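You operate a simulated robot arm through the tools that you are given. There is no shell and no other tool. Be economical: measure what you need, move in short steps, check, and stop when the job is done.

The job below is to be done with a simulated two-armed robot. You get a single attempt, and the scene is never put back.

TASK
On the top of the analyser bench, fold the blue cloth in half, so that its two short edges meet.

The check looks at the end state, three seconds after you hand in, the way a careful person would. Anything else that was tipped, shoved, dropped, spilled or broken makes it a failure. Flat cloth is picked up by pressing the open fingertips on it (5 to 10 N) and closing them slowly along it; thin cloth reads only 2 to 8 mm in the jaws.

THE ROBOT
Two 7-joint arms with two-finger parallel grippers on one trunk, on a base that drives. Base frame: it is fixed to the floor where the robot stands at the start and does not move with it; the origin is under the middle of the robot, x ahead of it, y to its left, z up. Lengths are in m, angles in degrees, forces in N, time in s.
The left shoulder is at the start at [0.06, 0.189, 1.053], the right one opposite. With the tool pointing down near the work surface each hand reaches from about 0.1 to 0.64 m from the robot's upright axis, wherever it stands, measured 20 degrees to its own side. Places, roughly: analyser bench [0.7, -1.1, 0.8]. Payload 3.43 kg a hand.
The TCP of each hand is the grasp point between the finger pads, 0.03 m short of the fingertips. In the tool frame z runs along the fingers and y along their closing line. The gripper opens to 0.094 m. The fingers are 0.028 m wide and 0.01 m thick; the gripper's body (0.05 by 0.096 m) begins 0.055 m behind the TCP.
Orientation is told as [roll, pitch, yaw] about the base's x, y, z axes, in that order, counted from this pose: with the fingers straight down and closing along the base's y, the tool's x points along the base's -x, its y along +y and its z along -z.

THE INTERFACE
- The arms move only by the tool move_arm. It takes "left_plan", "right_plan" or both (then of equal length, played together; a hand with none holds still); each is a list of rows, each a list of 3 entries, a list of its own where there are three numbers: the shift along the tool's x, y, z in m, then the turn, a rotation vector about the tool's x, y, z in degrees, then the gripper command, from -1 (shut) to 1 (fully open), values between in proportion. In form: [[[tx, ty, tz], [rx, ry, rz], hand], ...]. A call has 1 to 10 rows; each row is the pose to reach, as a shift and turn from the pose commanded when the call began, along the tool's axes at that moment. Rows are played at 5 a second. More than 0.05 m and 8.6 degrees between two rows, or a gripper value outside its range, and nothing of the call is played. Where a pose cannot be reached the arm comes as near as it can. A force on the tool above 40 N (or 10 N above the force at the start of the call, whichever is more), or a blocked arm, ends the call early, and 0.2 s more pass. The fingers move at their own pace (about 0.153 m/s each) and stop on an object; they squeeze with about 31 N. The grip force told is the motor's: it shows also when the fingers shut on nothing. Time passes only in rows, and 0.2 s behind the last, so rows that repeat a pose let the fingers close. The reply holds the time, the measured pose of the TCP, the force on the tool along the base axes, the opening and the grip force, in the units named above and with some noise, with the torque about the TCP (base axes, N m) and any sound that the robot's microphone picked up.
- Cameras (640 x 400 px; columns grow to the right, rows downward): "scene" is now at [0.0071, 0.0004, 1.5917]; the picture's right is [0.01, -1.00, -0.00], its down [-0.86, -0.01, -0.52] and it looks along [0.52, 0.01, -0.86] (base axes); focal length 286 px, centre (320, 200). "left" rides on the left gripper at [0.076, -0.014, -0.102] in its tool frame; the picture's right is [0.18, 0.98, 0.00], its down [-0.75, 0.14, -0.64] and it looks along [-0.63, 0.12, 0.77] (tool axes); focal length 243 px, centre (320, 200). "right" rides on the right gripper at [0.076, 0.014, -0.102] in its tool frame; the picture's right is [-0.18, 0.98, 0.00], its down [-0.75, -0.14, -0.64] and it looks along [-0.63, -0.12, 0.77] (tool axes); focal length 243 px, centre (320, 200). There is no depth. A picture from a camera that has moved, and an enlarged one, comes with that camera's place and axes in the base frame and with its lens.
- capture(camera): a new picture of that camera. It takes no simulated time.
- slide_trunk(by): slides the trunk up (or, below 0, down) by that many m; the arms and the scene camera ride with it, the base frame stays. It gives what a move gives, with no picture.
- steer(legs): drives the robot by 1 to 6 legs, each [ahead, left, turn to the left] in m, m and degrees, along the robot's own axes; the way and the turn of a leg run together, so that a leg with both is an arc; at most 1.5 m and 180 degrees a leg. The arms and the cameras ride along, it lands a little off, and it stops where it bumps. It gives what a move gives.
- head_to(pan, tilt): turns the head with the scene camera to pan (to the left, within 86 degrees either way) and tilt (down, from -29 to 69), counted from straight ahead of the robot. It gives what a move gives.
- enlarge(camera, box): a new picture of the part [left, top, right, bottom] of that camera's present view, enlarged. It takes no simulated time.
- finish_job(): hands the job in; it is judged then, once.

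Go step by step. Nothing tells you exact positions but the pictures and the camera data: compare them with the known pose of the tool, close in by small moves and look again before you grip or let go. The budget is 120 turns and 88 pictures, counting those below and the enlarged ones. Unless the task says otherwise, let go and move clear before handing in, and close with one line.

The tools are called after "Call:" as name(argument=value, ...) on one line, values as JSON. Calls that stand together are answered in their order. move_arm: Moves the arms, as the interface text tells. Its arguments: {"type":"object","properties":{"left_plan":{"type":"array","items":{"type":"array"}},"right_plan":{"type":"array","items":{"type":"array"}}},"required":[]} The other tools are called the same way: slide_trunk (by) slides the trunk up or down; steer (legs) drives the base; head_to (pan, tilt) turns the head that bears the scene camera; capture (camera) takes a picture; enlarge (camera, box) takes an enlarged picture of a part of a camera's view; finish_job () hands the job in.

At the start:

```text
time: 0.0
left_ee_pos: [0.412, 0.003, 0.9721]
left_orientation: [0.0, 0.0, 0.0]
left_wrist_force: [1.0, 0.5, 0.6]
left_torque: [0.02, 0.01, 0.01]
left_width: 0.0941
left_grasp_force: 0.1
right_ee_pos: [0.3015, -0.2819, 0.9365]
right_orientation: [0.0, 0.0, 0.0]
right_wrist_force: [0.0, -0.1, 0.6]
right_torque: [-0.02, 0.03, -0.03]
right_width: 0.0938
right_grasp_force: 0.0
trunk travel left (down, up): [-0.725, 0.265]
robot x, y, heading: [-0.0017, 0.0001, -0.1]
head pan, tilt: [0.7, 58.8]
```

scene: 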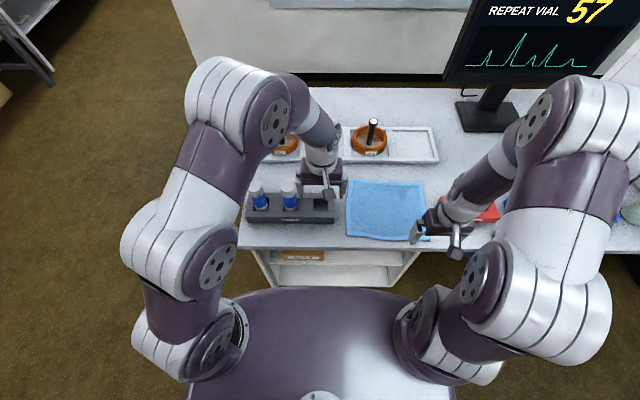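
right: 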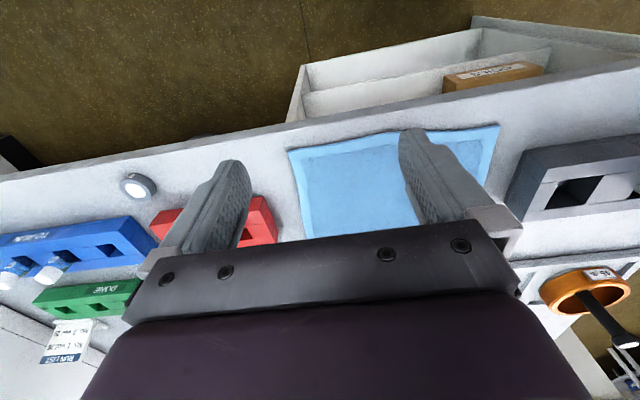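
left: 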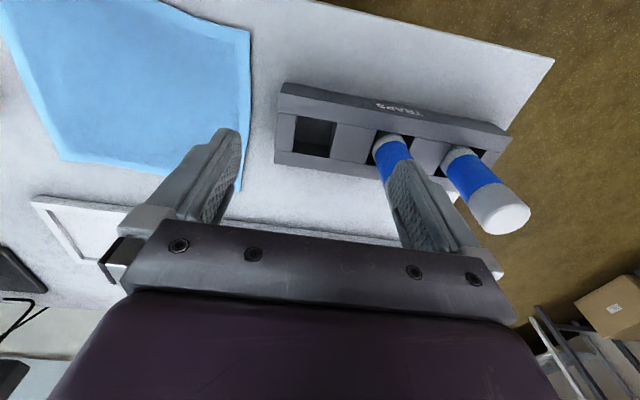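

The blue cloth lies in front of the robot at about x 0.40–0.63, y −0.36 to −0.08. I need to know whether this is the analyser bench, so I look around to the right first.

Call:
head_to(pan=-55, tilt=35)

Call:
capture(camera="scene")

```text
time: 1.2
left_ee_pos: [0.4126, 0.0019, 0.972]
left_orientation: [0.0, 0.0, 0.0]
left_wrist_force: [0.0, 0.6, 0.2]
left_torque: [0.0, -0.01, -0.03]
left_width: 0.094
left_grasp_force: 0.0
right_ee_pos: [0.301, -0.281, 0.937]
right_orientation: [0.0, 0.1, -0.1]
right_wrist_force: [0.1, -0.2, -0.5]
right_torque: [0.0, 0.02, 0.0]
right_width: 0.0939
right_grasp_force: 0.1
trunk travel left (down, up): [-0.725, 0.265]
robot x, y, heading: [-0.004, 0.0031, 0.1]
head pan, tilt: [-55.0, 35.0]
```

```text
84 pictures are left
camera scene: at [-0.0103, -0.0725, 1.6245], right [-0.82, -0.57, 0.0], down [-0.33, 0.47, -0.82], along [0.47, -0.67, -0.57], focal length 286 px, centre (320, 200)
```

scene: 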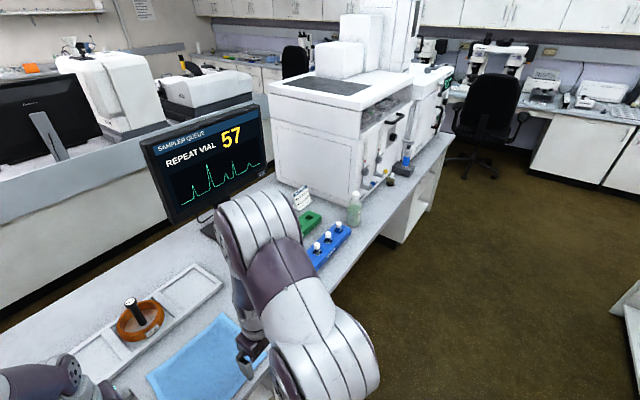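

This bench is the analyser bench, since the cloth and analyser stand on the same top. Next I move the right hand aside and look at the cloth and its neighbours unobstructed.

Call:
move_arm(right_plan=[[[0.03, -0.03, -0.02], [0, 0, 0], 1], [[0.06, -0.06, -0.04], [0, 0, 0], 1], [[0.08, -0.1, -0.06], [0, 0, 0], 1], [[0.08, -0.14, -0.08], [0, 0, 0], 1]], left_plan=[[[0.03, 0.03, -0.02], [0, 0, 0], 1], [[0.06, 0.06, -0.04], [0, 0, 0], 1], [[0.1, 0.09, -0.06], [0, 0, 0], 1], [[0.12, 0.12, -0.08], [0, 0, 0], 1]])

Call:
head_to(pan=-15, tilt=58)

Call:
capture(camera="scene")

Call:
capture(camera="right")

Call:
capture(camera="left")

```text
refused: row 3 steps farther than a row can; nothing moved
```

```text
time: 2.3
left_ee_pos: [0.4124, 0.0019, 0.9727]
left_orientation: [0.0, -0.1, 0.0]
left_wrist_force: [-1.2, 1.1, 0.3]
left_torque: [0.02, 0.02, -0.01]
left_width: 0.094
left_grasp_force: 0.1
right_ee_pos: [0.3016, -0.2821, 0.9374]
right_orientation: [-0.1, 0.0, 0.0]
right_wrist_force: [0.1, -0.3, -0.1]
right_torque: [0.03, -0.02, 0.0]
right_width: 0.0939
right_grasp_force: 0.1
trunk travel left (down, up): [-0.725, 0.265]
robot x, y, heading: [0.0047, -0.0025, 0.0]
head pan, tilt: [-15.0, 58.0]
```

```text
83 pictures are left
camera scene: at [0.0057, -0.0183, 1.5927], right [-0.26, -0.97, 0.0], down [-0.82, 0.22, -0.53], along [0.51, -0.14, -0.85], focal length 286 px, centre (320, 200)
```

scene: 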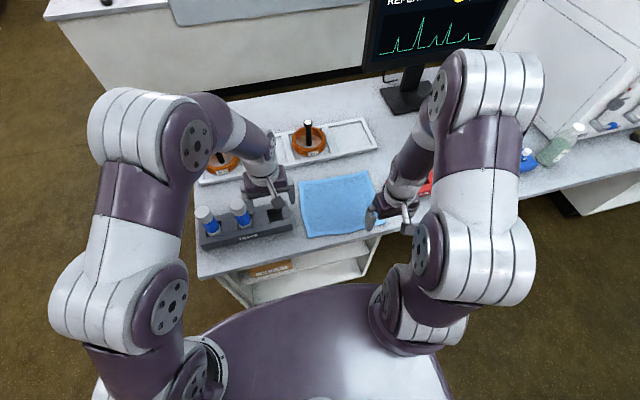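

```text
82 pictures are left
camera right: at [0.2249, -0.2673, 1.0397], right [0.18, 0.98, 0.0], down [0.75, -0.14, 0.64], along [0.63, -0.12, -0.77], focal length 243 px, centre (320, 200)
```

right: 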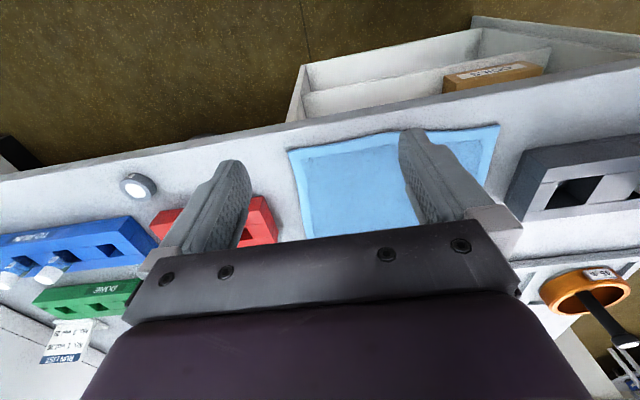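

```text
81 pictures are left
camera left: at [0.3365, -0.0137, 1.0758], right [-0.18, 0.98, 0.0], down [0.75, 0.14, 0.64], along [0.63, 0.12, -0.77], focal length 243 px, centre (320, 200)
```

left: 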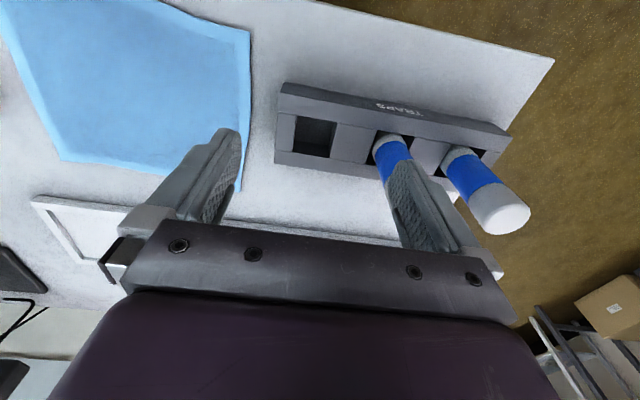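

The move was refused for one oversized step. I redo it with smaller steps to clear the view.

Call:
move_arm(right_plan=[[[0.03, -0.02, -0.02], [0, 0, 0], 1], [[0.05, -0.05, -0.04], [0, 0, 0], 1], [[0.06, -0.09, -0.06], [0, 0, 0], 1], [[0.07, -0.13, -0.08], [0, 0, 0], 1]], left_plan=[[[0.02, 0.03, -0.02], [0, 0, 0], 1], [[0.05, 0.06, -0.04], [0, 0, 0], 1], [[0.08, 0.09, -0.06], [0, 0, 0], 1], [[0.11, 0.12, -0.08], [0, 0, 0], 1]])

Call:
head_to(pan=-20, tilt=52)

Call:
enlarge(camera="scene", box=[160, 130, 480, 330])

Call:
capture(camera="right")

Call:
capture(camera="left")

```text
time: 3.3
left_ee_pos: [0.2997, 0.1225, 1.0546]
left_orientation: [-0.1, -0.1, 0.0]
left_wrist_force: [-0.9, -0.6, 0.2]
left_torque: [-0.01, -0.04, 0.02]
left_width: 0.094
left_grasp_force: 0.1
right_ee_pos: [0.2275, -0.4111, 1.0175]
right_orientation: [0.0, 0.0, 0.0]
right_wrist_force: [-0.7, -0.4, -0.3]
right_torque: [0.02, -0.03, 0.02]
right_width: 0.0939
right_grasp_force: 0.1
trunk travel left (down, up): [-0.725, 0.265]
robot x, y, heading: [0.0012, 0.0011, 0.3]
head pan, tilt: [-15.0, 58.0]
```

```text
time: 4.0
left_ee_pos: [0.3025, 0.1211, 1.0532]
left_orientation: [0.0, 0.0, 0.0]
left_wrist_force: [-0.4, 0.7, -0.2]
left_torque: [0.04, 0.03, 0.03]
left_width: 0.094
left_grasp_force: 0.0
right_ee_pos: [0.2308, -0.4107, 1.0156]
right_orientation: [0.0, 0.0, 0.1]
right_wrist_force: [-0.1, 0.0, 0.8]
right_torque: [-0.03, 0.03, 0.02]
right_width: 0.0941
right_grasp_force: 0.0
trunk travel left (down, up): [-0.725, 0.265]
robot x, y, heading: [-0.0005, 0.0, 0.1]
head pan, tilt: [-20.0, 52.0]
```

```text
2.00 times, centred on (320, 230) of scene
camera zoom: at [0.0101, -0.0261, 1.6001], right [-0.34, -0.94, 0.0], down [-0.74, 0.27, -0.61], along [0.58, -0.21, -0.79], focal length 571 px, centre (320, 140)
```

zoom: 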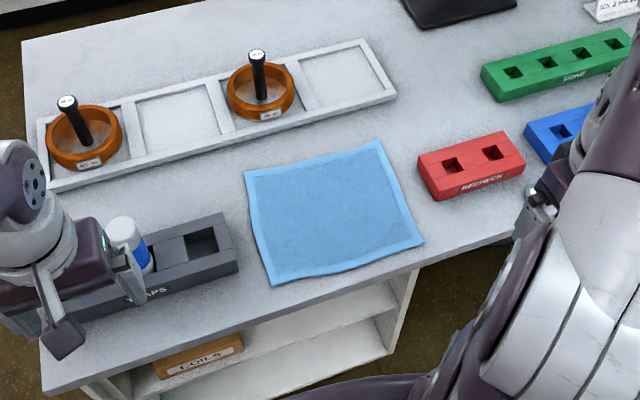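

```text
79 pictures are left
camera right: at [0.1543, -0.3967, 1.1185], right [0.18, 0.98, 0.0], down [0.75, -0.14, 0.64], along [0.63, -0.12, -0.77], focal length 243 px, centre (320, 200)
```

right: 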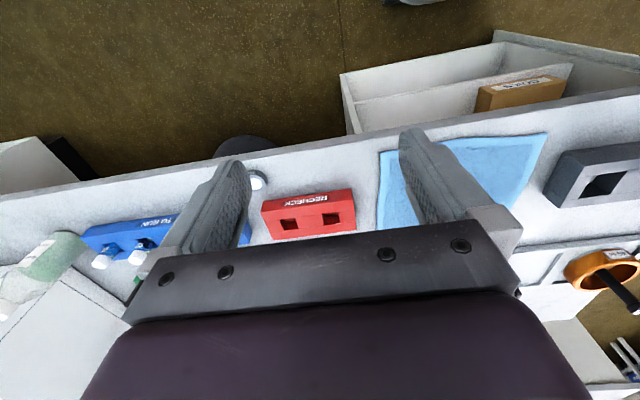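

```text
78 pictures are left
camera left: at [0.2259, 0.1057, 1.1563], right [-0.18, 0.98, 0.0], down [0.75, 0.14, 0.64], along [0.63, 0.12, -0.77], focal length 243 px, centre (320, 200)
```

left: 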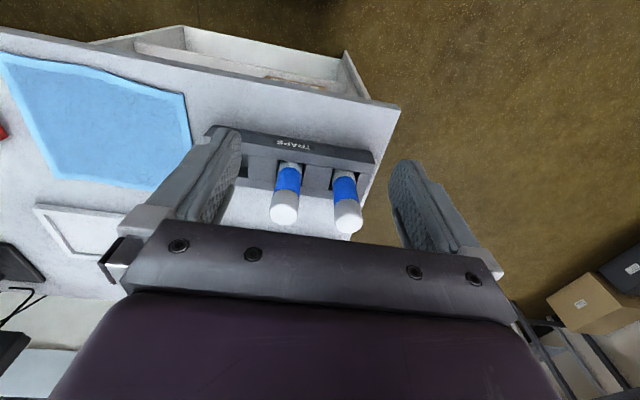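

The cloth measures about 0.27 (y) by 0.23 (x), with corners near (.409,−.082), (.392,−.356), (.622,−.369) and (.640,−.103), so its short edges are the left and right ones. I plan a two-handed fold and want the robot further right and a bit forward, so I check the base clearance.

Call:
head_to(pan=-25, tilt=69)

Call:
capture(camera="scene")

```text
time: 4.8
left_ee_pos: [0.3015, 0.1216, 1.0532]
left_orientation: [0.1, 0.1, 0.1]
left_wrist_force: [-0.4, -0.5, -0.1]
left_torque: [0.02, 0.0, -0.04]
left_width: 0.0938
left_grasp_force: 0.0
right_ee_pos: [0.23, -0.4104, 1.0166]
right_orientation: [0.0, 0.0, 0.1]
right_wrist_force: [0.3, -0.2, 0.4]
right_torque: [0.0, -0.01, 0.01]
right_width: 0.0942
right_grasp_force: 0.0
trunk travel left (down, up): [-0.725, 0.265]
robot x, y, heading: [-0.0009, 0.002, -0.2]
head pan, tilt: [-25.0, 68.8]
```

```text
77 pictures are left
camera scene: at [-0.0104, -0.024, 1.5809], right [-0.42, -0.91, 0.0], down [-0.84, 0.39, -0.36], along [0.33, -0.15, -0.93], focal length 286 px, centre (320, 200)
```

scene: 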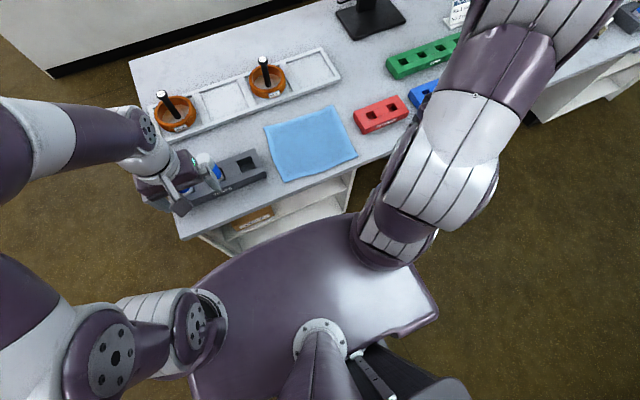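

The near plate is the shoulder plate, high above the floor, so a sideways shift is safe. I move 0.13 m right and a small 0.03 m forward, and open the view again.

Call:
steer(legs=[[0, -0.13, 0], [0.03, 0, 0]])

Call:
head_to(pan=-10, tilt=58)

Call:
capture(camera="scene")

```text
time: 6.5
left_ee_pos: [0.3311, -0.0068, 1.0538]
left_orientation: [-0.2, -0.1, -0.1]
left_wrist_force: [-0.4, 0.5, 0.3]
left_torque: [0.02, -0.07, -0.03]
left_width: 0.0942
left_grasp_force: 0.1
right_ee_pos: [0.2584, -0.54, 1.0167]
right_orientation: [-0.1, -0.1, 0.0]
right_wrist_force: [-0.3, 1.0, 0.8]
right_torque: [-0.03, 0.0, 0.02]
right_width: 0.0941
right_grasp_force: 0.1
trunk travel left (down, up): [-0.725, 0.265]
robot x, y, heading: [0.029, -0.131, 0.0]
head pan, tilt: [-25.0, 68.8]
```

```text
time: 7.3
left_ee_pos: [0.3328, -0.0087, 1.0532]
left_orientation: [0.0, 0.0, 0.1]
left_wrist_force: [0.7, 0.0, -0.6]
left_torque: [-0.02, -0.01, -0.02]
left_width: 0.0939
left_grasp_force: 0.0
right_ee_pos: [0.2593, -0.5422, 1.0157]
right_orientation: [0.0, 0.0, 0.0]
right_wrist_force: [-0.5, -0.1, -0.8]
right_torque: [0.01, 0.0, -0.01]
right_width: 0.0939
right_grasp_force: 0.1
trunk travel left (down, up): [-0.725, 0.265]
robot x, y, heading: [0.0261, -0.1287, -0.0]
head pan, tilt: [-10.0, 58.0]
```

```text
76 pictures are left
camera scene: at [0.0377, -0.1431, 1.5926], right [-0.17, -0.98, 0.0], down [-0.84, 0.15, -0.53], along [0.52, -0.09, -0.85], focal length 286 px, centre (320, 200)
```

scene: 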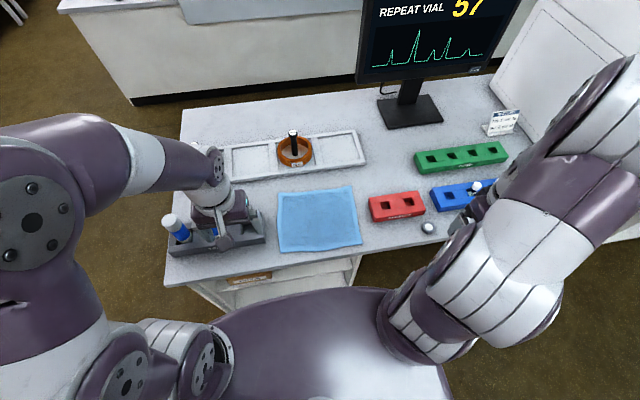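

My second measurement agrees with the first to about 1 cm. I bring both hands over the left short edge at height: left hand near the front corner, right hand near the far corner.

Call:
move_arm(left_plan=[[[-0.011, -0.01, 0.0], [0, 0, 0], 0], [[-0.022, -0.02, 0.0], [0, 0, 0], -0.3], [[-0.033, -0.03, 0.0], [0, 0, 0], -0.3], [[-0.044, -0.04, 0.0], [0, 0, 0], -0.3], [[-0.055, -0.05, 0.0], [0, 0, 0], -0.3], [[-0.066, -0.06, 0.0], [0, 0, 0], -0.3], [[-0.077, -0.07, 0.0], [0, 0, 0], -0.3], [[-0.088, -0.08, 0.01], [0, 0, 0], -0.3], [[-0.099, -0.09, 0.03], [0, 0, 0], -0.3], [[-0.107, -0.102, 0.06], [0, 0, 0], -0.3]], right_plan=[[[-0.0285, 0.0343, 0.0], [0, 0, 0], 0], [[-0.057, 0.0686, 0.0], [0, 0, 0], -0.3], [[-0.0855, 0.1029, 0.0], [0, 0, 0], -0.3], [[-0.114, 0.1372, 0.0], [0, 0, 0], -0.3], [[-0.1425, 0.1715, 0.0], [0, 0, 0], -0.3], [[-0.171, 0.2058, 0.0], [0, 0, 0], -0.3], [[-0.1995, 0.2401, 0.0], [0, 0, 0], -0.3], [[-0.228, 0.2744, 0.01], [0, 0, 0], -0.3], [[-0.2565, 0.3087, 0.02], [0, 0, 0], -0.3], [[-0.285, 0.343, 0.03], [0, 0, 0], -0.3]])

Call:
capture(camera="scene")

Call:
capture(camera="left")

```text
time: 9.5
left_ee_pos: [0.441, -0.1108, 0.9924]
left_orientation: [0.2, 0.1, 0.0]
left_wrist_force: [0.9, -0.1, -0.4]
left_torque: [-0.01, 0.02, 0.0]
left_width: 0.0334
left_grasp_force: 0.0
right_ee_pos: [0.5482, -0.1989, 0.9835]
right_orientation: [0.1, 0.1, 0.0]
right_wrist_force: [0.3, 0.6, 0.1]
right_torque: [0.0, 0.04, -0.02]
right_width: 0.0328
right_grasp_force: 0.0
trunk travel left (down, up): [-0.725, 0.265]
robot x, y, heading: [0.0278, -0.132, 0.2]
head pan, tilt: [-10.0, 58.0]
```

```text
75 pictures are left
camera scene: at [0.0397, -0.142, 1.5927], right [-0.17, -0.98, 0.0], down [-0.84, 0.15, -0.53], along [0.52, -0.09, -0.85], focal length 286 px, centre (320, 200)
```

scene: 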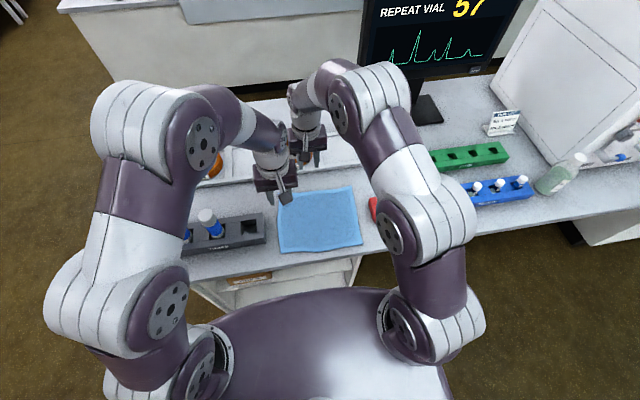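

```text
74 pictures are left
camera left: at [0.3646, -0.1264, 1.0952], right [-0.18, 0.98, 0.0], down [0.75, 0.14, 0.64], along [0.63, 0.12, -0.77], focal length 243 px, centre (320, 200)
```

left: 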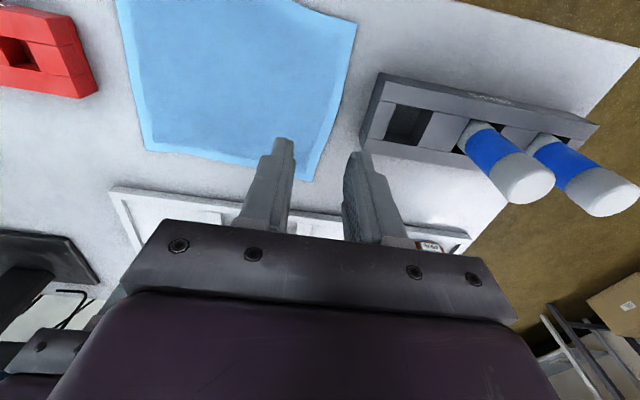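

Hands are over the edge; the left camera puts the left edge at y ≈ −0.08 near and −0.097 far. I lower both to about 6 cm above the cloth and look.

Call:
move_arm(left_plan=[[[0, 0, 0.038], [0, 0, 0], -0.3], [[0, 0, 0.076], [0, 0, 0], -0.3], [[0, 0, 0.114], [0, 0, 0], -0.3], [[0, 0, 0.152], [0, 0, 0], -0.3], [[0, 0, 0.19], [0, 0, 0], -0.3], [[0, 0, 0.19], [0, 0, 0], -0.3]], right_plan=[[[-0.0104, 0.0154, 0.036], [0, 0, 0], -0.3], [[-0.0208, 0.0308, 0.073], [0, 0, 0], -0.3], [[-0.0312, 0.0462, 0.11], [0, 0, 0], -0.3], [[-0.0416, 0.0616, 0.146], [0, 0, 0], -0.3], [[-0.052, 0.077, 0.183], [0, 0, 0], -0.3], [[-0.052, 0.077, 0.183], [0, 0, 0], -0.3]])

Call:
capture(camera="right")

Call:
capture(camera="left")

Call:
enlarge(camera="scene", box=[200, 130, 440, 280])

```text
time: 9.9
left_ee_pos: [0.4435, -0.1077, 0.9537]
left_orientation: [0.0, 0.2, 0.7]
left_wrist_force: [0.5, 4.0, 0.4]
left_torque: [-0.41, 0.09, 0.09]
left_width: 0.0332
left_grasp_force: 0.0
right_ee_pos: [0.5543, -0.1866, 0.9477]
right_orientation: [-0.5, 0.8, 0.7]
right_wrist_force: [0.4, -3.2, -0.7]
right_torque: [0.34, -0.09, 0.32]
right_width: 0.0329
right_grasp_force: 0.1
trunk travel left (down, up): [-0.725, 0.265]
robot x, y, heading: [0.0323, -0.128, 0.0]
head pan, tilt: [-10.0, 58.0]
stopped in row 2 (left hand): the force on the tool passed its limit (the readings are from after the stop); the commanded pose is now the measured one
```

```text
73 pictures are left
camera right: at [0.4801, -0.1722, 1.0513], right [0.17, 0.98, -0.01], down [0.76, -0.13, 0.63], along [0.62, -0.12, -0.77], focal length 243 px, centre (320, 200)
```

right: 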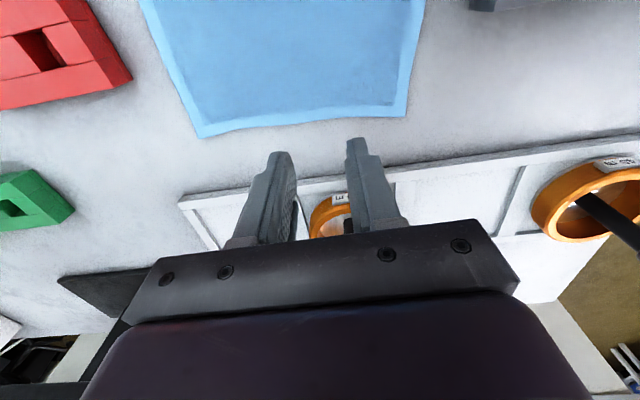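

```text
72 pictures are left
camera left: at [0.3673, -0.1242, 1.0576], right [-0.2, 0.98, 0.0], down [0.75, 0.15, 0.64], along [0.63, 0.13, -0.77], focal length 243 px, centre (320, 200)
```

left: 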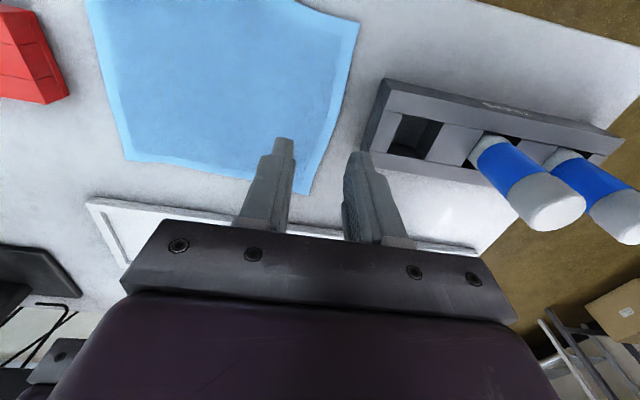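

```text
2.67 times, centred on (320, 205) of scene
camera zoom: at [0.0414, -0.1418, 1.5926], right [-0.17, -0.98, 0.0], down [-0.84, 0.15, -0.53], along [0.52, -0.09, -0.85], focal length 762 px, centre (320, 187)
```

zoom: 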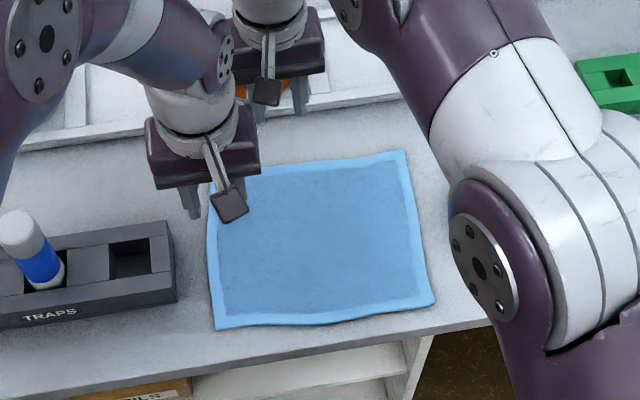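

The wrists brushed each other because the right hand's camera was still too close to the left hand. I separate them first: right hand forward to x ≈ 0.61, left back to x ≈ 0.43.

Call:
move_arm(left_plan=[[[0.007, 0, 0], [0, 0, 0], -0.3], [[0.0135, 0, 0], [0, 0, 0], -0.3], [[0.0135, 0, 0], [0, 0, 0], -0.3], [[0.0135, 0, 0], [0, 0, 0], -0.3]], right_plan=[[[-0.02, -0.01, 0], [0, 0, 0], -0.3], [[-0.04, -0.01, 0], [0, 0, 0], -0.3], [[-0.058, -0.0, 0], [0, 0, 0], -0.3], [[-0.058, 0.0, 0], [0, 0, 0], -0.3]])

```text
time: 10.9
left_ee_pos: [0.4277, -0.1078, 0.9554]
left_orientation: [0.1, 0.1, 0.6]
left_wrist_force: [0.7, -0.3, 0.0]
left_torque: [0.01, -0.01, 0.01]
left_width: 0.0332
left_grasp_force: 0.0
right_ee_pos: [0.6046, -0.1875, 0.9454]
right_orientation: [-0.6, 0.6, 0.7]
right_wrist_force: [0.4, -0.3, 0.6]
right_torque: [0.01, 0.01, -0.03]
right_width: 0.033
right_grasp_force: 0.0
right hand out of reach, approached as far as the arm can: row 3, 4
trunk travel left (down, up): [-0.725, 0.265]
robot x, y, heading: [0.0298, -0.1274, 0.1]
head pan, tilt: [-10.0, 58.0]
```

The right arm is at its reach limit here, so I drive 0.04 m forward carefully. The hands are high and clear of everything.

Call:
steer(legs=[[0.04, 0, 0]])

```text
time: 11.8
left_ee_pos: [0.4665, -0.1058, 0.9547]
left_orientation: [0.2, 0.0, 0.6]
left_wrist_force: [0.9, 0.3, -0.8]
left_torque: [-0.01, -0.03, 0.0]
left_width: 0.0329
left_grasp_force: 0.0
right_ee_pos: [0.6431, -0.1861, 0.9464]
right_orientation: [-0.5, 0.6, 0.7]
right_wrist_force: [-0.5, -0.4, 0.1]
right_torque: [-0.02, 0.03, 0.0]
right_width: 0.0329
right_grasp_force: 0.1
trunk travel left (down, up): [-0.725, 0.265]
robot x, y, heading: [0.0669, -0.1273, 0.0]
head pan, tilt: [-10.0, 58.0]
```

No bump. I now position left at (.43,−.11) and right at (.60,−.122) and lower both to z ≈ 0.80.

Call:
move_arm(left_plan=[[[0.018, 0, 0], [0, 0, 0], -0.3], [[0.036, -0.002, 0.02], [0, 0, 0], -0.3], [[0.036, -0.004, 0.06], [0, 0, 0], -0.3], [[0.036, -0.004, 0.1], [0, 0, 0], -0.3], [[0.036, -0.004, 0.14], [0, 0, 0], -0.3], [[0.036, -0.004, 0.155], [0, 0, 0], -0.3], [[0.036, -0.004, 0.155], [0, 0, 0], -0.3]], right_plan=[[[0.01, 0.02, 0], [0, 0, 0], -0.3], [[0.02, 0.04, 0.02], [0, 0, 0], -0.3], [[0.035, 0.055, 0.06], [0, 0, 0], -0.3], [[0.043, 0.064, 0.1], [0, 0, 0], -0.3], [[0.043, 0.064, 0.14], [0, 0, 0], -0.3], [[0.043, 0.064, 0.146], [0, 0, 0], -0.3], [[0.043, 0.064, 0.146], [0, 0, 0], -0.3]])

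Call:
capture(camera="right")

Call:
capture(camera="left")

Call:
enlarge(camera="scene", box=[200, 130, 440, 280])

```text
time: 13.4
left_ee_pos: [0.4304, -0.1103, 0.7997]
left_orientation: [0.1, 0.1, 0.6]
left_wrist_force: [0.7, -0.5, 0.7]
left_torque: [0.02, 0.0, 0.03]
left_width: 0.0328
left_grasp_force: 0.0
right_ee_pos: [0.5993, -0.1224, 0.8002]
right_orientation: [-0.3, 0.7, 0.7]
right_wrist_force: [0.5, 0.0, 0.6]
right_torque: [0.02, 0.0, 0.02]
right_width: 0.0329
right_grasp_force: 0.0
trunk travel left (down, up): [-0.725, 0.265]
robot x, y, heading: [0.0692, -0.1278, 0.2]
head pan, tilt: [-10.0, 58.0]
```

```text
70 pictures are left
camera right: at [0.5235, -0.1071, 0.9033], right [0.17, 0.99, -0.01], down [0.76, -0.13, 0.63], along [0.62, -0.12, -0.77], focal length 243 px, centre (320, 200)
```

right: 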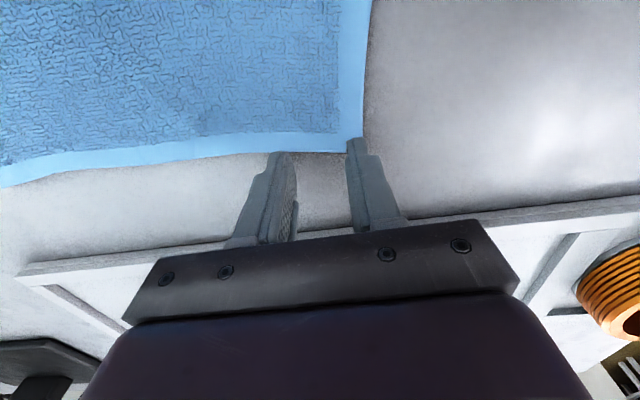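

```text
69 pictures are left
camera left: at [0.3537, -0.1275, 0.9028], right [-0.2, 0.98, 0.0], down [0.75, 0.15, 0.64], along [0.63, 0.13, -0.77], focal length 243 px, centre (320, 200)
```

left: 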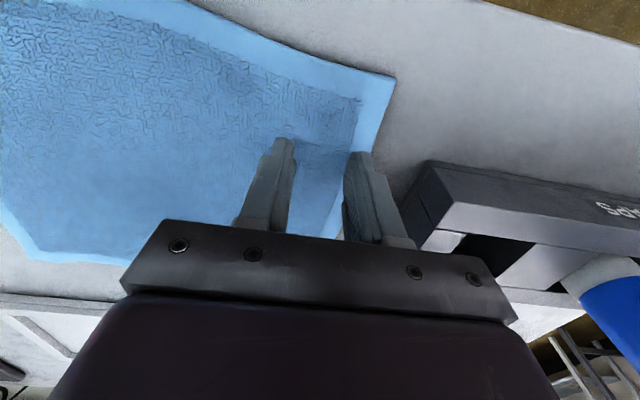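

```text
2.67 times, centred on (320, 205) of scene
camera zoom: at [0.0764, -0.1425, 1.5926], right [-0.17, -0.98, 0.0], down [-0.84, 0.15, -0.53], along [0.52, -0.09, -0.85], focal length 762 px, centre (320, 187)
```

zoom: 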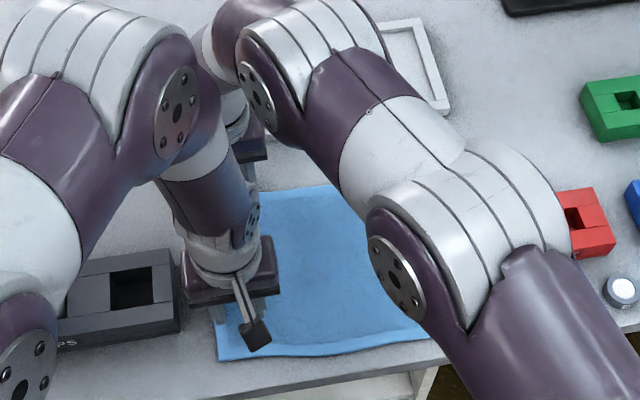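

The far-left corner reads (.622,−.089) and the near-left about (.39,−.068). I adjust slightly to pinch about 3 cm inside the edge and go down to just above contact.

Call:
move_arm(left_plan=[[[0, 0.01, 0.02], [0, 0, 0], -0.35], [[0, 0.01, 0.045], [0, 0, 0], -0.35], [[0, 0.01, 0.052], [0, 0, 0], -0.35], [[0, 0.01, 0.055], [0, 0, 0], -0.35], [[0, 0.01, 0.055], [0, 0, 0], -0.35]], right_plan=[[[0.007, 0.007, 0.02], [0, 0, 0], -0.35], [[0.007, 0.007, 0.045], [0, 0, 0], -0.35], [[0.007, 0.007, 0.052], [0, 0, 0], -0.35], [[0.007, 0.007, 0.055], [0, 0, 0], -0.35], [[0.007, 0.007, 0.055], [0, 0, 0], -0.35]])

Call:
capture(camera="right")

Call:
capture(camera="left")

```text
time: 13.8
left_ee_pos: [0.4313, -0.1079, 0.7933]
left_orientation: [-0.2, -0.6, 0.7]
left_wrist_force: [-6.6, -1.5, 26.2]
left_torque: [0.03, 0.27, 0.03]
left_width: 0.0304
left_grasp_force: 0.1
right_ee_pos: [0.5965, -0.1164, 0.7933]
right_orientation: [-0.4, 0.0, 0.7]
right_wrist_force: [-1.2, -0.6, 8.7]
right_torque: [0.06, 0.18, 0.0]
right_width: 0.0305
right_grasp_force: 0.1
trunk travel left (down, up): [-0.725, 0.265]
robot x, y, heading: [0.0677, -0.1278, -0.3]
head pan, tilt: [-10.0, 58.0]
stopped in row 1 (left hand): the force on the tool passed its limit (the readings are from after the stop); the commanded pose is now the measured one
```

```text
67 pictures are left
camera right: at [0.5196, -0.103, 0.8958], right [0.17, 0.98, -0.01], down [0.76, -0.13, 0.64], along [0.63, -0.12, -0.77], focal length 243 px, centre (320, 200)
```

right: 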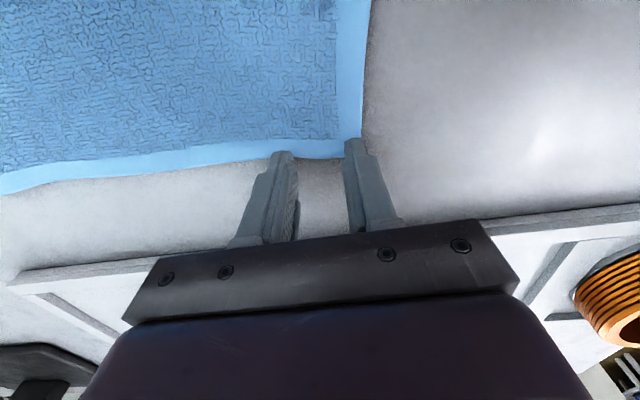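

```text
66 pictures are left
camera left: at [0.3541, -0.124, 0.8953], right [-0.2, 0.98, 0.0], down [0.75, 0.15, 0.65], along [0.64, 0.12, -0.76], focal length 243 px, centre (320, 200)
```

left: 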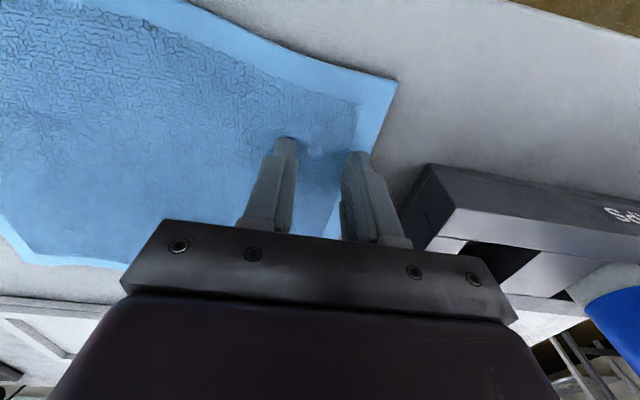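

Both hands touched the cloth at TCP z ≈ 0.793, so the bench top is really at z ≈ 0.763. Recomputing gives corners A(.382,−.078), B(.366,−.331), C(.585,−.350), D(.600,−.097), a cloth of 0.254 × 0.219. I lift slightly and shift both hands back onto it.

Call:
move_arm(left_plan=[[[0, 0, -0.015], [0, 0, 0], -0.35], [[0.013, -0.001, -0.015], [0, 0, 0], -0.35], [[0.026, -0.001, -0.015], [0, 0.6, 0], -0.35], [[0.026, -0.001, -0.015], [0, 0.6, 0], -0.35]], right_plan=[[[0, 0, -0.015], [0, 0, 0], -0.35], [[0.013, -0.003, -0.015], [0, 0, 0], -0.35], [[0.0265, -0.006, -0.015], [0, 0, 0], -0.35], [[0.0265, -0.006, -0.015], [0, 0, 0], -0.35]])

Call:
capture(camera="right")

Call:
capture(camera="left")

```text
time: 14.8
left_ee_pos: [0.4058, -0.1074, 0.8055]
left_orientation: [-0.1, 0.2, 0.7]
left_wrist_force: [0.0, 0.1, -0.3]
left_torque: [-0.02, 0.0, -0.02]
left_width: 0.0307
left_grasp_force: 0.0
right_ee_pos: [0.5711, -0.1224, 0.8048]
right_orientation: [-0.5, 0.3, 0.7]
right_wrist_force: [0.1, 0.9, 0.1]
right_torque: [-0.02, -0.01, -0.01]
right_width: 0.0305
right_grasp_force: 0.0
trunk travel left (down, up): [-0.725, 0.265]
robot x, y, heading: [0.0683, -0.1304, 0.1]
head pan, tilt: [-10.0, 58.0]
```

```text
65 pictures are left
camera right: at [0.4951, -0.1089, 0.9084], right [0.17, 0.98, -0.01], down [0.76, -0.13, 0.64], along [0.63, -0.12, -0.77], focal length 243 px, centre (320, 200)
```

right: 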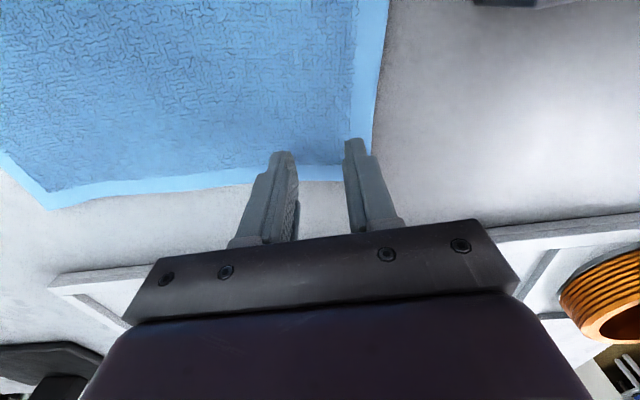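

```text
64 pictures are left
camera left: at [0.3306, -0.1248, 0.9092], right [-0.2, 0.98, 0.0], down [0.76, 0.15, 0.64], along [0.63, 0.12, -0.77], focal length 243 px, centre (320, 200)
```

left: 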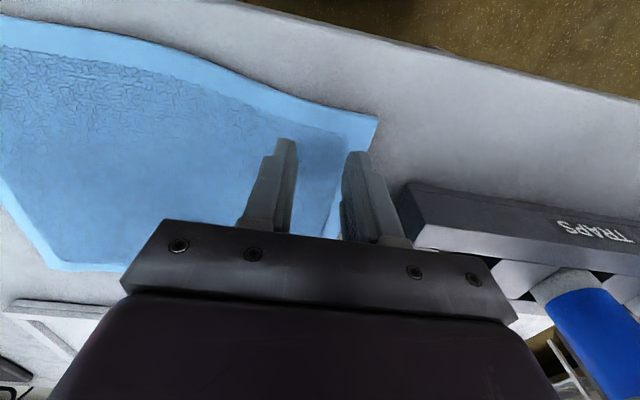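

Both tip pairs are above cloth with the edges just outside the outer fingers. I press down gently now, in small steps.

Call:
move_arm(left_plan=[[[0, -0.004, 0.006], [0, 0, 0], -0.35], [[0, -0.004, 0.01], [0, 0, 0], -0.35], [[0, -0.004, 0.011], [0, 0, 0], -0.35], [[0, -0.004, 0.012], [0, 0, 0], -0.35]], right_plan=[[[0, 0, 0.006], [0, 0, 0], -0.35], [[0, 0, 0.01], [0, 0, 0], -0.35], [[0, 0, 0.011], [0, 0, 0], -0.35], [[0, 0, 0.012], [0, 0, 0], -0.35]])

```text
time: 15.8
left_ee_pos: [0.4059, -0.1133, 0.7948]
left_orientation: [-0.2, 0.3, 0.7]
left_wrist_force: [0.6, -0.4, 3.9]
left_torque: [-0.02, 0.0, -0.01]
left_width: 0.0304
left_grasp_force: 0.0
right_ee_pos: [0.571, -0.1231, 0.7954]
right_orientation: [-0.4, 0.3, 0.7]
right_wrist_force: [0.6, 0.6, 1.9]
right_torque: [0.05, -0.02, -0.04]
right_width: 0.0302
right_grasp_force: 0.1
trunk travel left (down, up): [-0.725, 0.265]
robot x, y, heading: [0.0697, -0.1314, 0.2]
head pan, tilt: [-10.0, 58.0]
```

Light contact on both (4 N and 2 N). I press about 1 mm more and close the fingers slowly.

Call:
move_arm(left_plan=[[[0, 0, 0.001], [0, 0, 0], -0.35], [[0, 0, 0.001], [0, 0, 0], -0.45], [[0, 0, 0.001], [0, 0, 0], -0.55], [[0, 0, 0.001], [0, 0, 0], -0.65], [[0, 0, 0.001], [0, 0, 0], -0.75], [[0, 0, 0.001], [0, 0, 0], -0.85], [[0, 0, 0.001], [0, 0, 0], -1], [[0, 0, 0.001], [0, 0, 0], -1], [[0, 0, 0.001], [0, 0, 0], -1]], right_plan=[[[0, 0, 0.0018], [0, 0, 0], -0.35], [[0, 0, 0.0018], [0, 0, 0], -0.45], [[0, 0, 0.0018], [0, 0, 0], -0.55], [[0, 0, 0.0018], [0, 0, 0], -0.65], [[0, 0, 0.0018], [0, 0, 0], -0.75], [[0, 0, 0.0018], [0, 0, 0], -0.85], [[0, 0, 0.0018], [0, 0, 0], -1], [[0, 0, 0.0018], [0, 0, 0], -1], [[0, 0, 0.0018], [0, 0, 0], -1]])

Call:
capture(camera="right")

Call:
capture(camera="left")

```text
time: 17.8
left_ee_pos: [0.4047, -0.1124, 0.7932]
left_orientation: [-0.1, 0.1, 0.7]
left_wrist_force: [1.7, -0.6, 12.1]
left_torque: [0.02, -0.05, 0.03]
left_width: 0.0042
left_grasp_force: 31.3
right_ee_pos: [0.571, -0.123, 0.7931]
right_orientation: [-0.5, 0.2, 0.8]
right_wrist_force: [-0.8, 0.1, 9.5]
right_torque: [0.05, 0.04, 0.03]
right_width: 0.0039
right_grasp_force: 31.2
trunk travel left (down, up): [-0.725, 0.265]
robot x, y, heading: [0.07, -0.1293, 0.1]
head pan, tilt: [-10.0, 58.0]
```

```text
63 pictures are left
camera right: at [0.4941, -0.1092, 0.8963], right [0.17, 0.98, -0.01], down [0.76, -0.13, 0.64], along [0.63, -0.12, -0.77], focal length 243 px, centre (320, 200)
```

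right: 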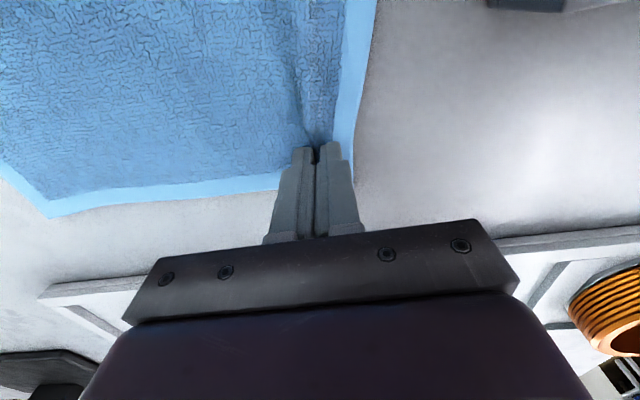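

```text
62 pictures are left
camera left: at [0.3294, -0.1288, 0.8965], right [-0.2, 0.98, 0.0], down [0.75, 0.15, 0.64], along [0.63, 0.12, -0.77], focal length 243 px, centre (320, 200)
```

left: 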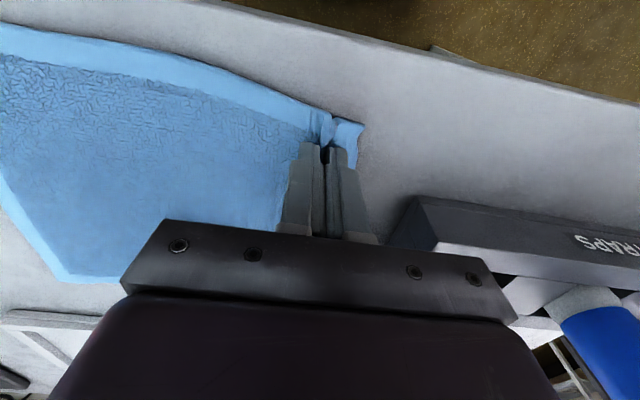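

Both hands hold the cloth (4.2 and 3.9 mm). To make the pinched flap lead correctly, I will lift the cloth until it hangs, lay its lower half toward −y, and then fold the held edge back toward +y onto the lower edge. First I lift slowly.

Call:
move_arm(left_plan=[[[0, 0, -0.015], [0, 0, 0], -1], [[0, 0, -0.03], [0, 0, 0], -1], [[0, 0, -0.045], [0, 0, 0], -1], [[0, 0, -0.06], [0, 0, 0], -1], [[0, 0, -0.075], [0, 0, 0], -1], [[0, 0, -0.09], [0, 0, 0], -1]], right_plan=[[[0, 0, -0.015], [0, 0, 0], -1], [[0, 0, -0.03], [0, 0, 0], -1], [[0, 0, -0.045], [0, 0, 0], -1], [[0, 0, -0.06], [0, 0, 0], -1], [[0, 0, -0.075], [0, 0, 0], -1], [[0, 0, -0.09], [0, 0, 0], -1]])

Call:
capture(camera="right")

Call:
capture(camera="left")

Call:
capture(camera="scene")

```text
time: 19.2
left_ee_pos: [0.4047, -0.1114, 0.882]
left_orientation: [-0.1, 0.2, 0.7]
left_wrist_force: [0.2, -0.3, 0.4]
left_torque: [-0.02, -0.06, 0.03]
left_width: 0.0038
left_grasp_force: 31.0
right_ee_pos: [0.5709, -0.123, 0.8828]
right_orientation: [-0.4, 0.4, 0.7]
right_wrist_force: [-1.1, -0.1, -0.1]
right_torque: [0.02, 0.03, -0.03]
right_width: 0.004
right_grasp_force: 31.2
trunk travel left (down, up): [-0.725, 0.265]
robot x, y, heading: [0.0708, -0.1288, -0.1]
head pan, tilt: [-10.0, 58.0]
```

```text
61 pictures are left
camera right: at [0.4948, -0.1086, 0.985], right [0.17, 0.98, -0.01], down [0.76, -0.13, 0.64], along [0.63, -0.12, -0.77], focal length 243 px, centre (320, 200)
```

right: 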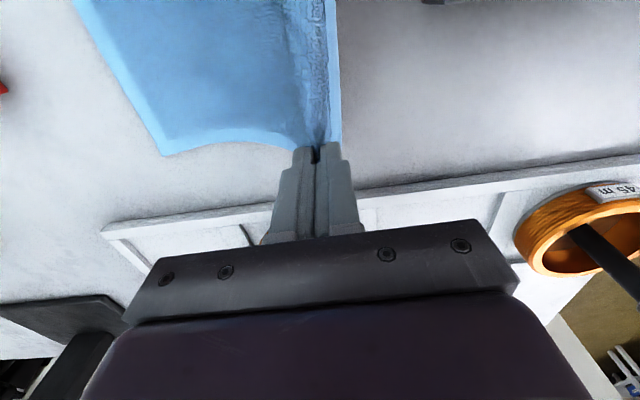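

```text
60 pictures are left
camera left: at [0.3299, -0.1276, 0.9855], right [-0.2, 0.98, 0.0], down [0.76, 0.15, 0.64], along [0.63, 0.12, -0.77], focal length 243 px, centre (320, 200)
```

left: 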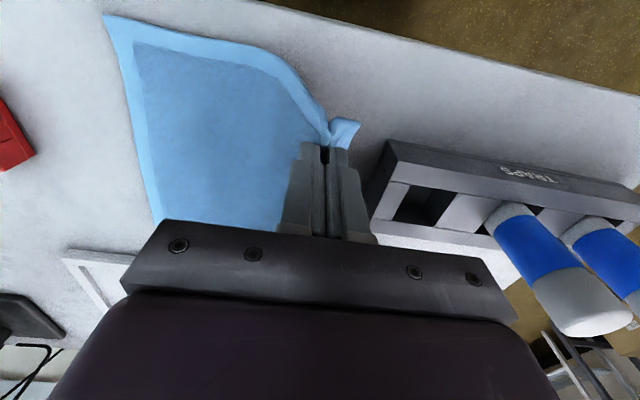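

```text
59 pictures are left
camera scene: at [0.0755, -0.1424, 1.5926], right [-0.17, -0.98, 0.0], down [-0.83, 0.15, -0.53], along [0.52, -0.09, -0.85], focal length 286 px, centre (320, 200)
```

scene: 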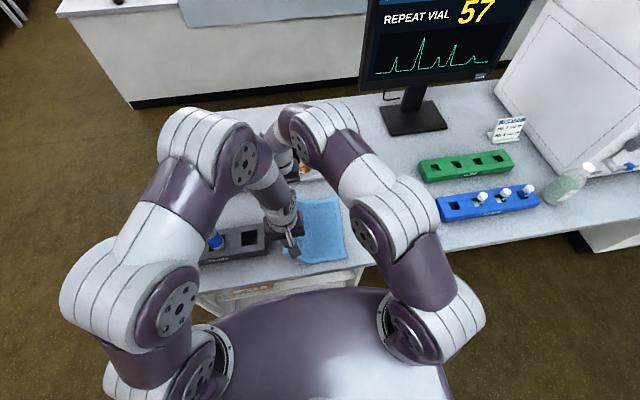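

The lift works well and the flap hangs on the +y side as planned. I continue up until the cloth hangs just clear of the bench.

Call:
move_arm(left_plan=[[[0, 0, -0.018], [0, 0, 0], -1], [[0, 0, -0.036], [0, 0, 0], -1], [[0, 0, -0.054], [0, 0, 0], -1], [[0, 0, -0.072], [0, 0, 0], -1], [[0, 0, -0.09], [0, 0, 0], -1], [[0, 0, -0.108], [0, 0, 0], -1], [[0, 0, -0.124], [0, 0, 0], -1], [[0, 0, -0.134], [0, 0, 0], -1], [[0, 0, -0.134], [0, 0, 0], -1]], right_plan=[[[0, 0, -0.018], [0, 0, 0], -1], [[0, 0, -0.036], [0, 0, 0], -1], [[0, 0, -0.054], [0, 0, 0], -1], [[0, 0, -0.072], [0, 0, 0], -1], [[0, 0, -0.09], [0, 0, 0], -1], [[0, 0, -0.108], [0, 0, 0], -1], [[0, 0, -0.124], [0, 0, 0], -1], [[0, 0, -0.134], [0, 0, 0], -1], [[0, 0, -0.134], [0, 0, 0], -1]])

Call:
capture(camera="left")

Call:
capture(camera="scene")

Call:
capture(camera="right")

```text
time: 21.2
left_ee_pos: [0.4093, -0.1122, 1.0167]
left_orientation: [-0.1, 0.3, 0.6]
left_wrist_force: [-0.1, 0.4, 0.2]
left_torque: [0.03, -0.02, -0.02]
left_width: 0.004
left_grasp_force: 30.8
right_ee_pos: [0.571, -0.1224, 1.0167]
right_orientation: [-0.4, 0.3, 0.7]
right_wrist_force: [-1.3, 0.4, 0.1]
right_torque: [0.01, 0.01, 0.04]
right_width: 0.004
right_grasp_force: 30.8
trunk travel left (down, up): [-0.725, 0.265]
robot x, y, heading: [0.0703, -0.1318, -0.2]
head pan, tilt: [-10.0, 58.0]
```

```text
58 pictures are left
camera left: at [0.3329, -0.1288, 1.12], right [-0.2, 0.98, 0.0], down [0.76, 0.15, 0.64], along [0.63, 0.12, -0.77], focal length 243 px, centre (320, 200)
```

left: 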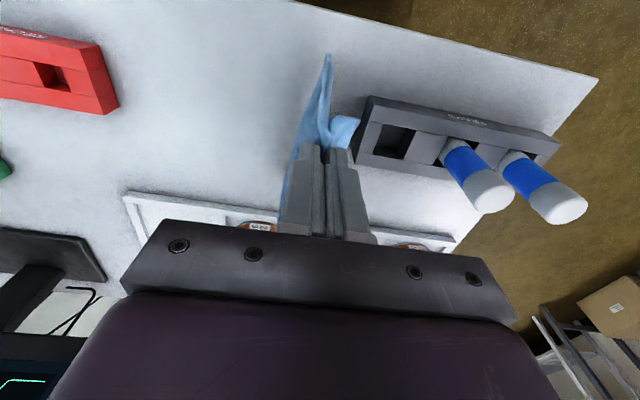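

```text
57 pictures are left
camera scene: at [0.0764, -0.1426, 1.5926], right [-0.17, -0.98, 0.0], down [-0.84, 0.15, -0.53], along [0.52, -0.09, -0.85], focal length 286 px, centre (320, 200)
```

scene: 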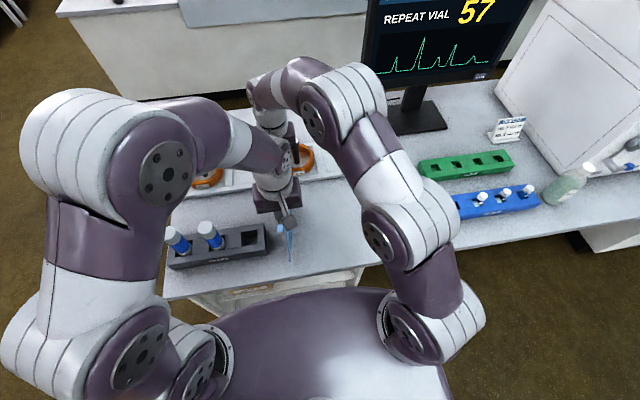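

```text
56 pictures are left
camera right: at [0.4955, -0.1077, 1.1193], right [0.17, 0.98, -0.01], down [0.76, -0.13, 0.64], along [0.63, -0.12, -0.77], focal length 243 px, centre (320, 200)
```

right: 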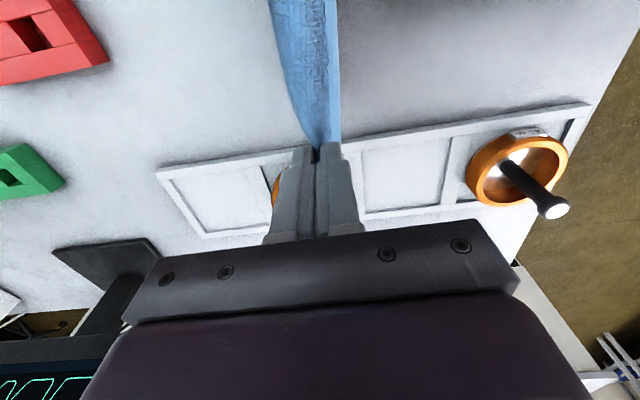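

The cloth hangs vertically from both hands, just off the bench. I shift it to y ≈ −0.15, let it settle, and lower until the lower edge touches.

Call:
move_arm(left_plan=[[[0, -0.008, 0], [0, 0, 0], -1], [[0, -0.018, 0], [0, 0, 0], -1], [[0, -0.028, 0], [0, 0, 0], -1], [[0, -0.035, 0], [0, 0, 0], -1], [[0, -0.035, 0], [0, 0, 0], -1], [[0, -0.035, 0], [0, 0, 0], -1], [[0, -0.035, 0.006], [0, 0, 0], -1], [[0, -0.035, 0.012], [0, 0, 0], -1], [[0, -0.037, 0.018], [0, 0, 0], -1], [[0, -0.041, 0.024], [0, 0, 0], -1]], right_plan=[[[0, -0.008, 0], [0, 0, 0], -1], [[0, -0.018, 0], [0, 0, 0], -1], [[0, -0.028, 0], [0, 0, 0], -1], [[0, -0.035, 0], [0, 0, 0], -1], [[0, -0.035, 0], [0, 0, 0], -1], [[0, -0.035, 0], [0, 0, 0], -1], [[0, -0.035, 0.006], [0, 0, 0], -1], [[0, -0.035, 0.012], [0, 0, 0], -1], [[0, -0.037, 0.018], [0, 0, 0], -1], [[0, -0.041, 0.024], [0, 0, 0], -1]])

Call:
enlarge(camera="scene", box=[220, 170, 380, 270])

Call:
capture(camera="left")

```text
time: 23.4
left_ee_pos: [0.4081, -0.1528, 0.9925]
left_orientation: [-0.1, 0.3, 0.7]
left_wrist_force: [-0.3, -0.4, 0.2]
left_torque: [0.03, -0.02, -0.02]
left_width: 0.0038
left_grasp_force: 30.8
right_ee_pos: [0.5735, -0.1641, 0.9921]
right_orientation: [-0.4, 0.3, 0.7]
right_wrist_force: [0.0, -0.5, -0.9]
right_torque: [0.02, 0.05, -0.02]
right_width: 0.0039
right_grasp_force: 30.4
trunk travel left (down, up): [-0.725, 0.265]
robot x, y, heading: [0.0716, -0.1306, 0.2]
head pan, tilt: [-10.0, 58.0]
```

```text
4.00 times, centred on (300, 220) of scene
camera zoom: at [0.0767, -0.143, 1.5926], right [-0.17, -0.98, 0.0], down [-0.84, 0.15, -0.53], along [0.52, -0.09, -0.85], focal length 1143 px, centre (400, 120)
```

zoom: 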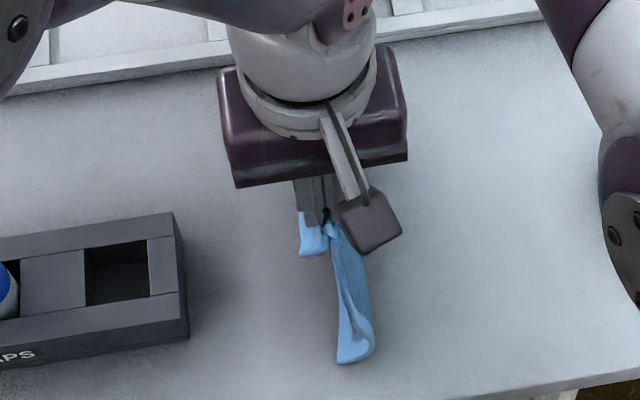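

```text
54 pictures are left
camera left: at [0.3319, -0.1701, 1.0961], right [-0.2, 0.98, 0.0], down [0.76, 0.15, 0.64], along [0.63, 0.12, -0.77], focal length 243 px, centre (320, 200)
```

left: 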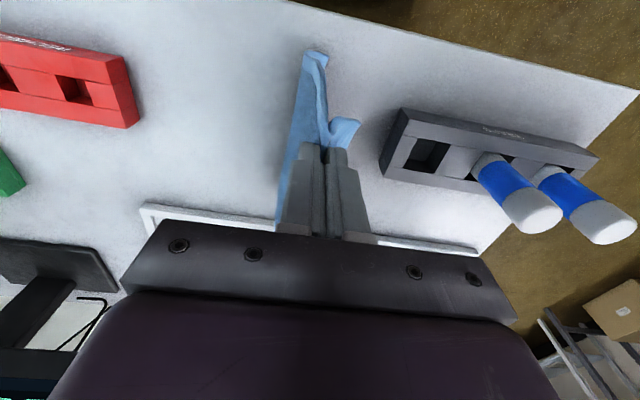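

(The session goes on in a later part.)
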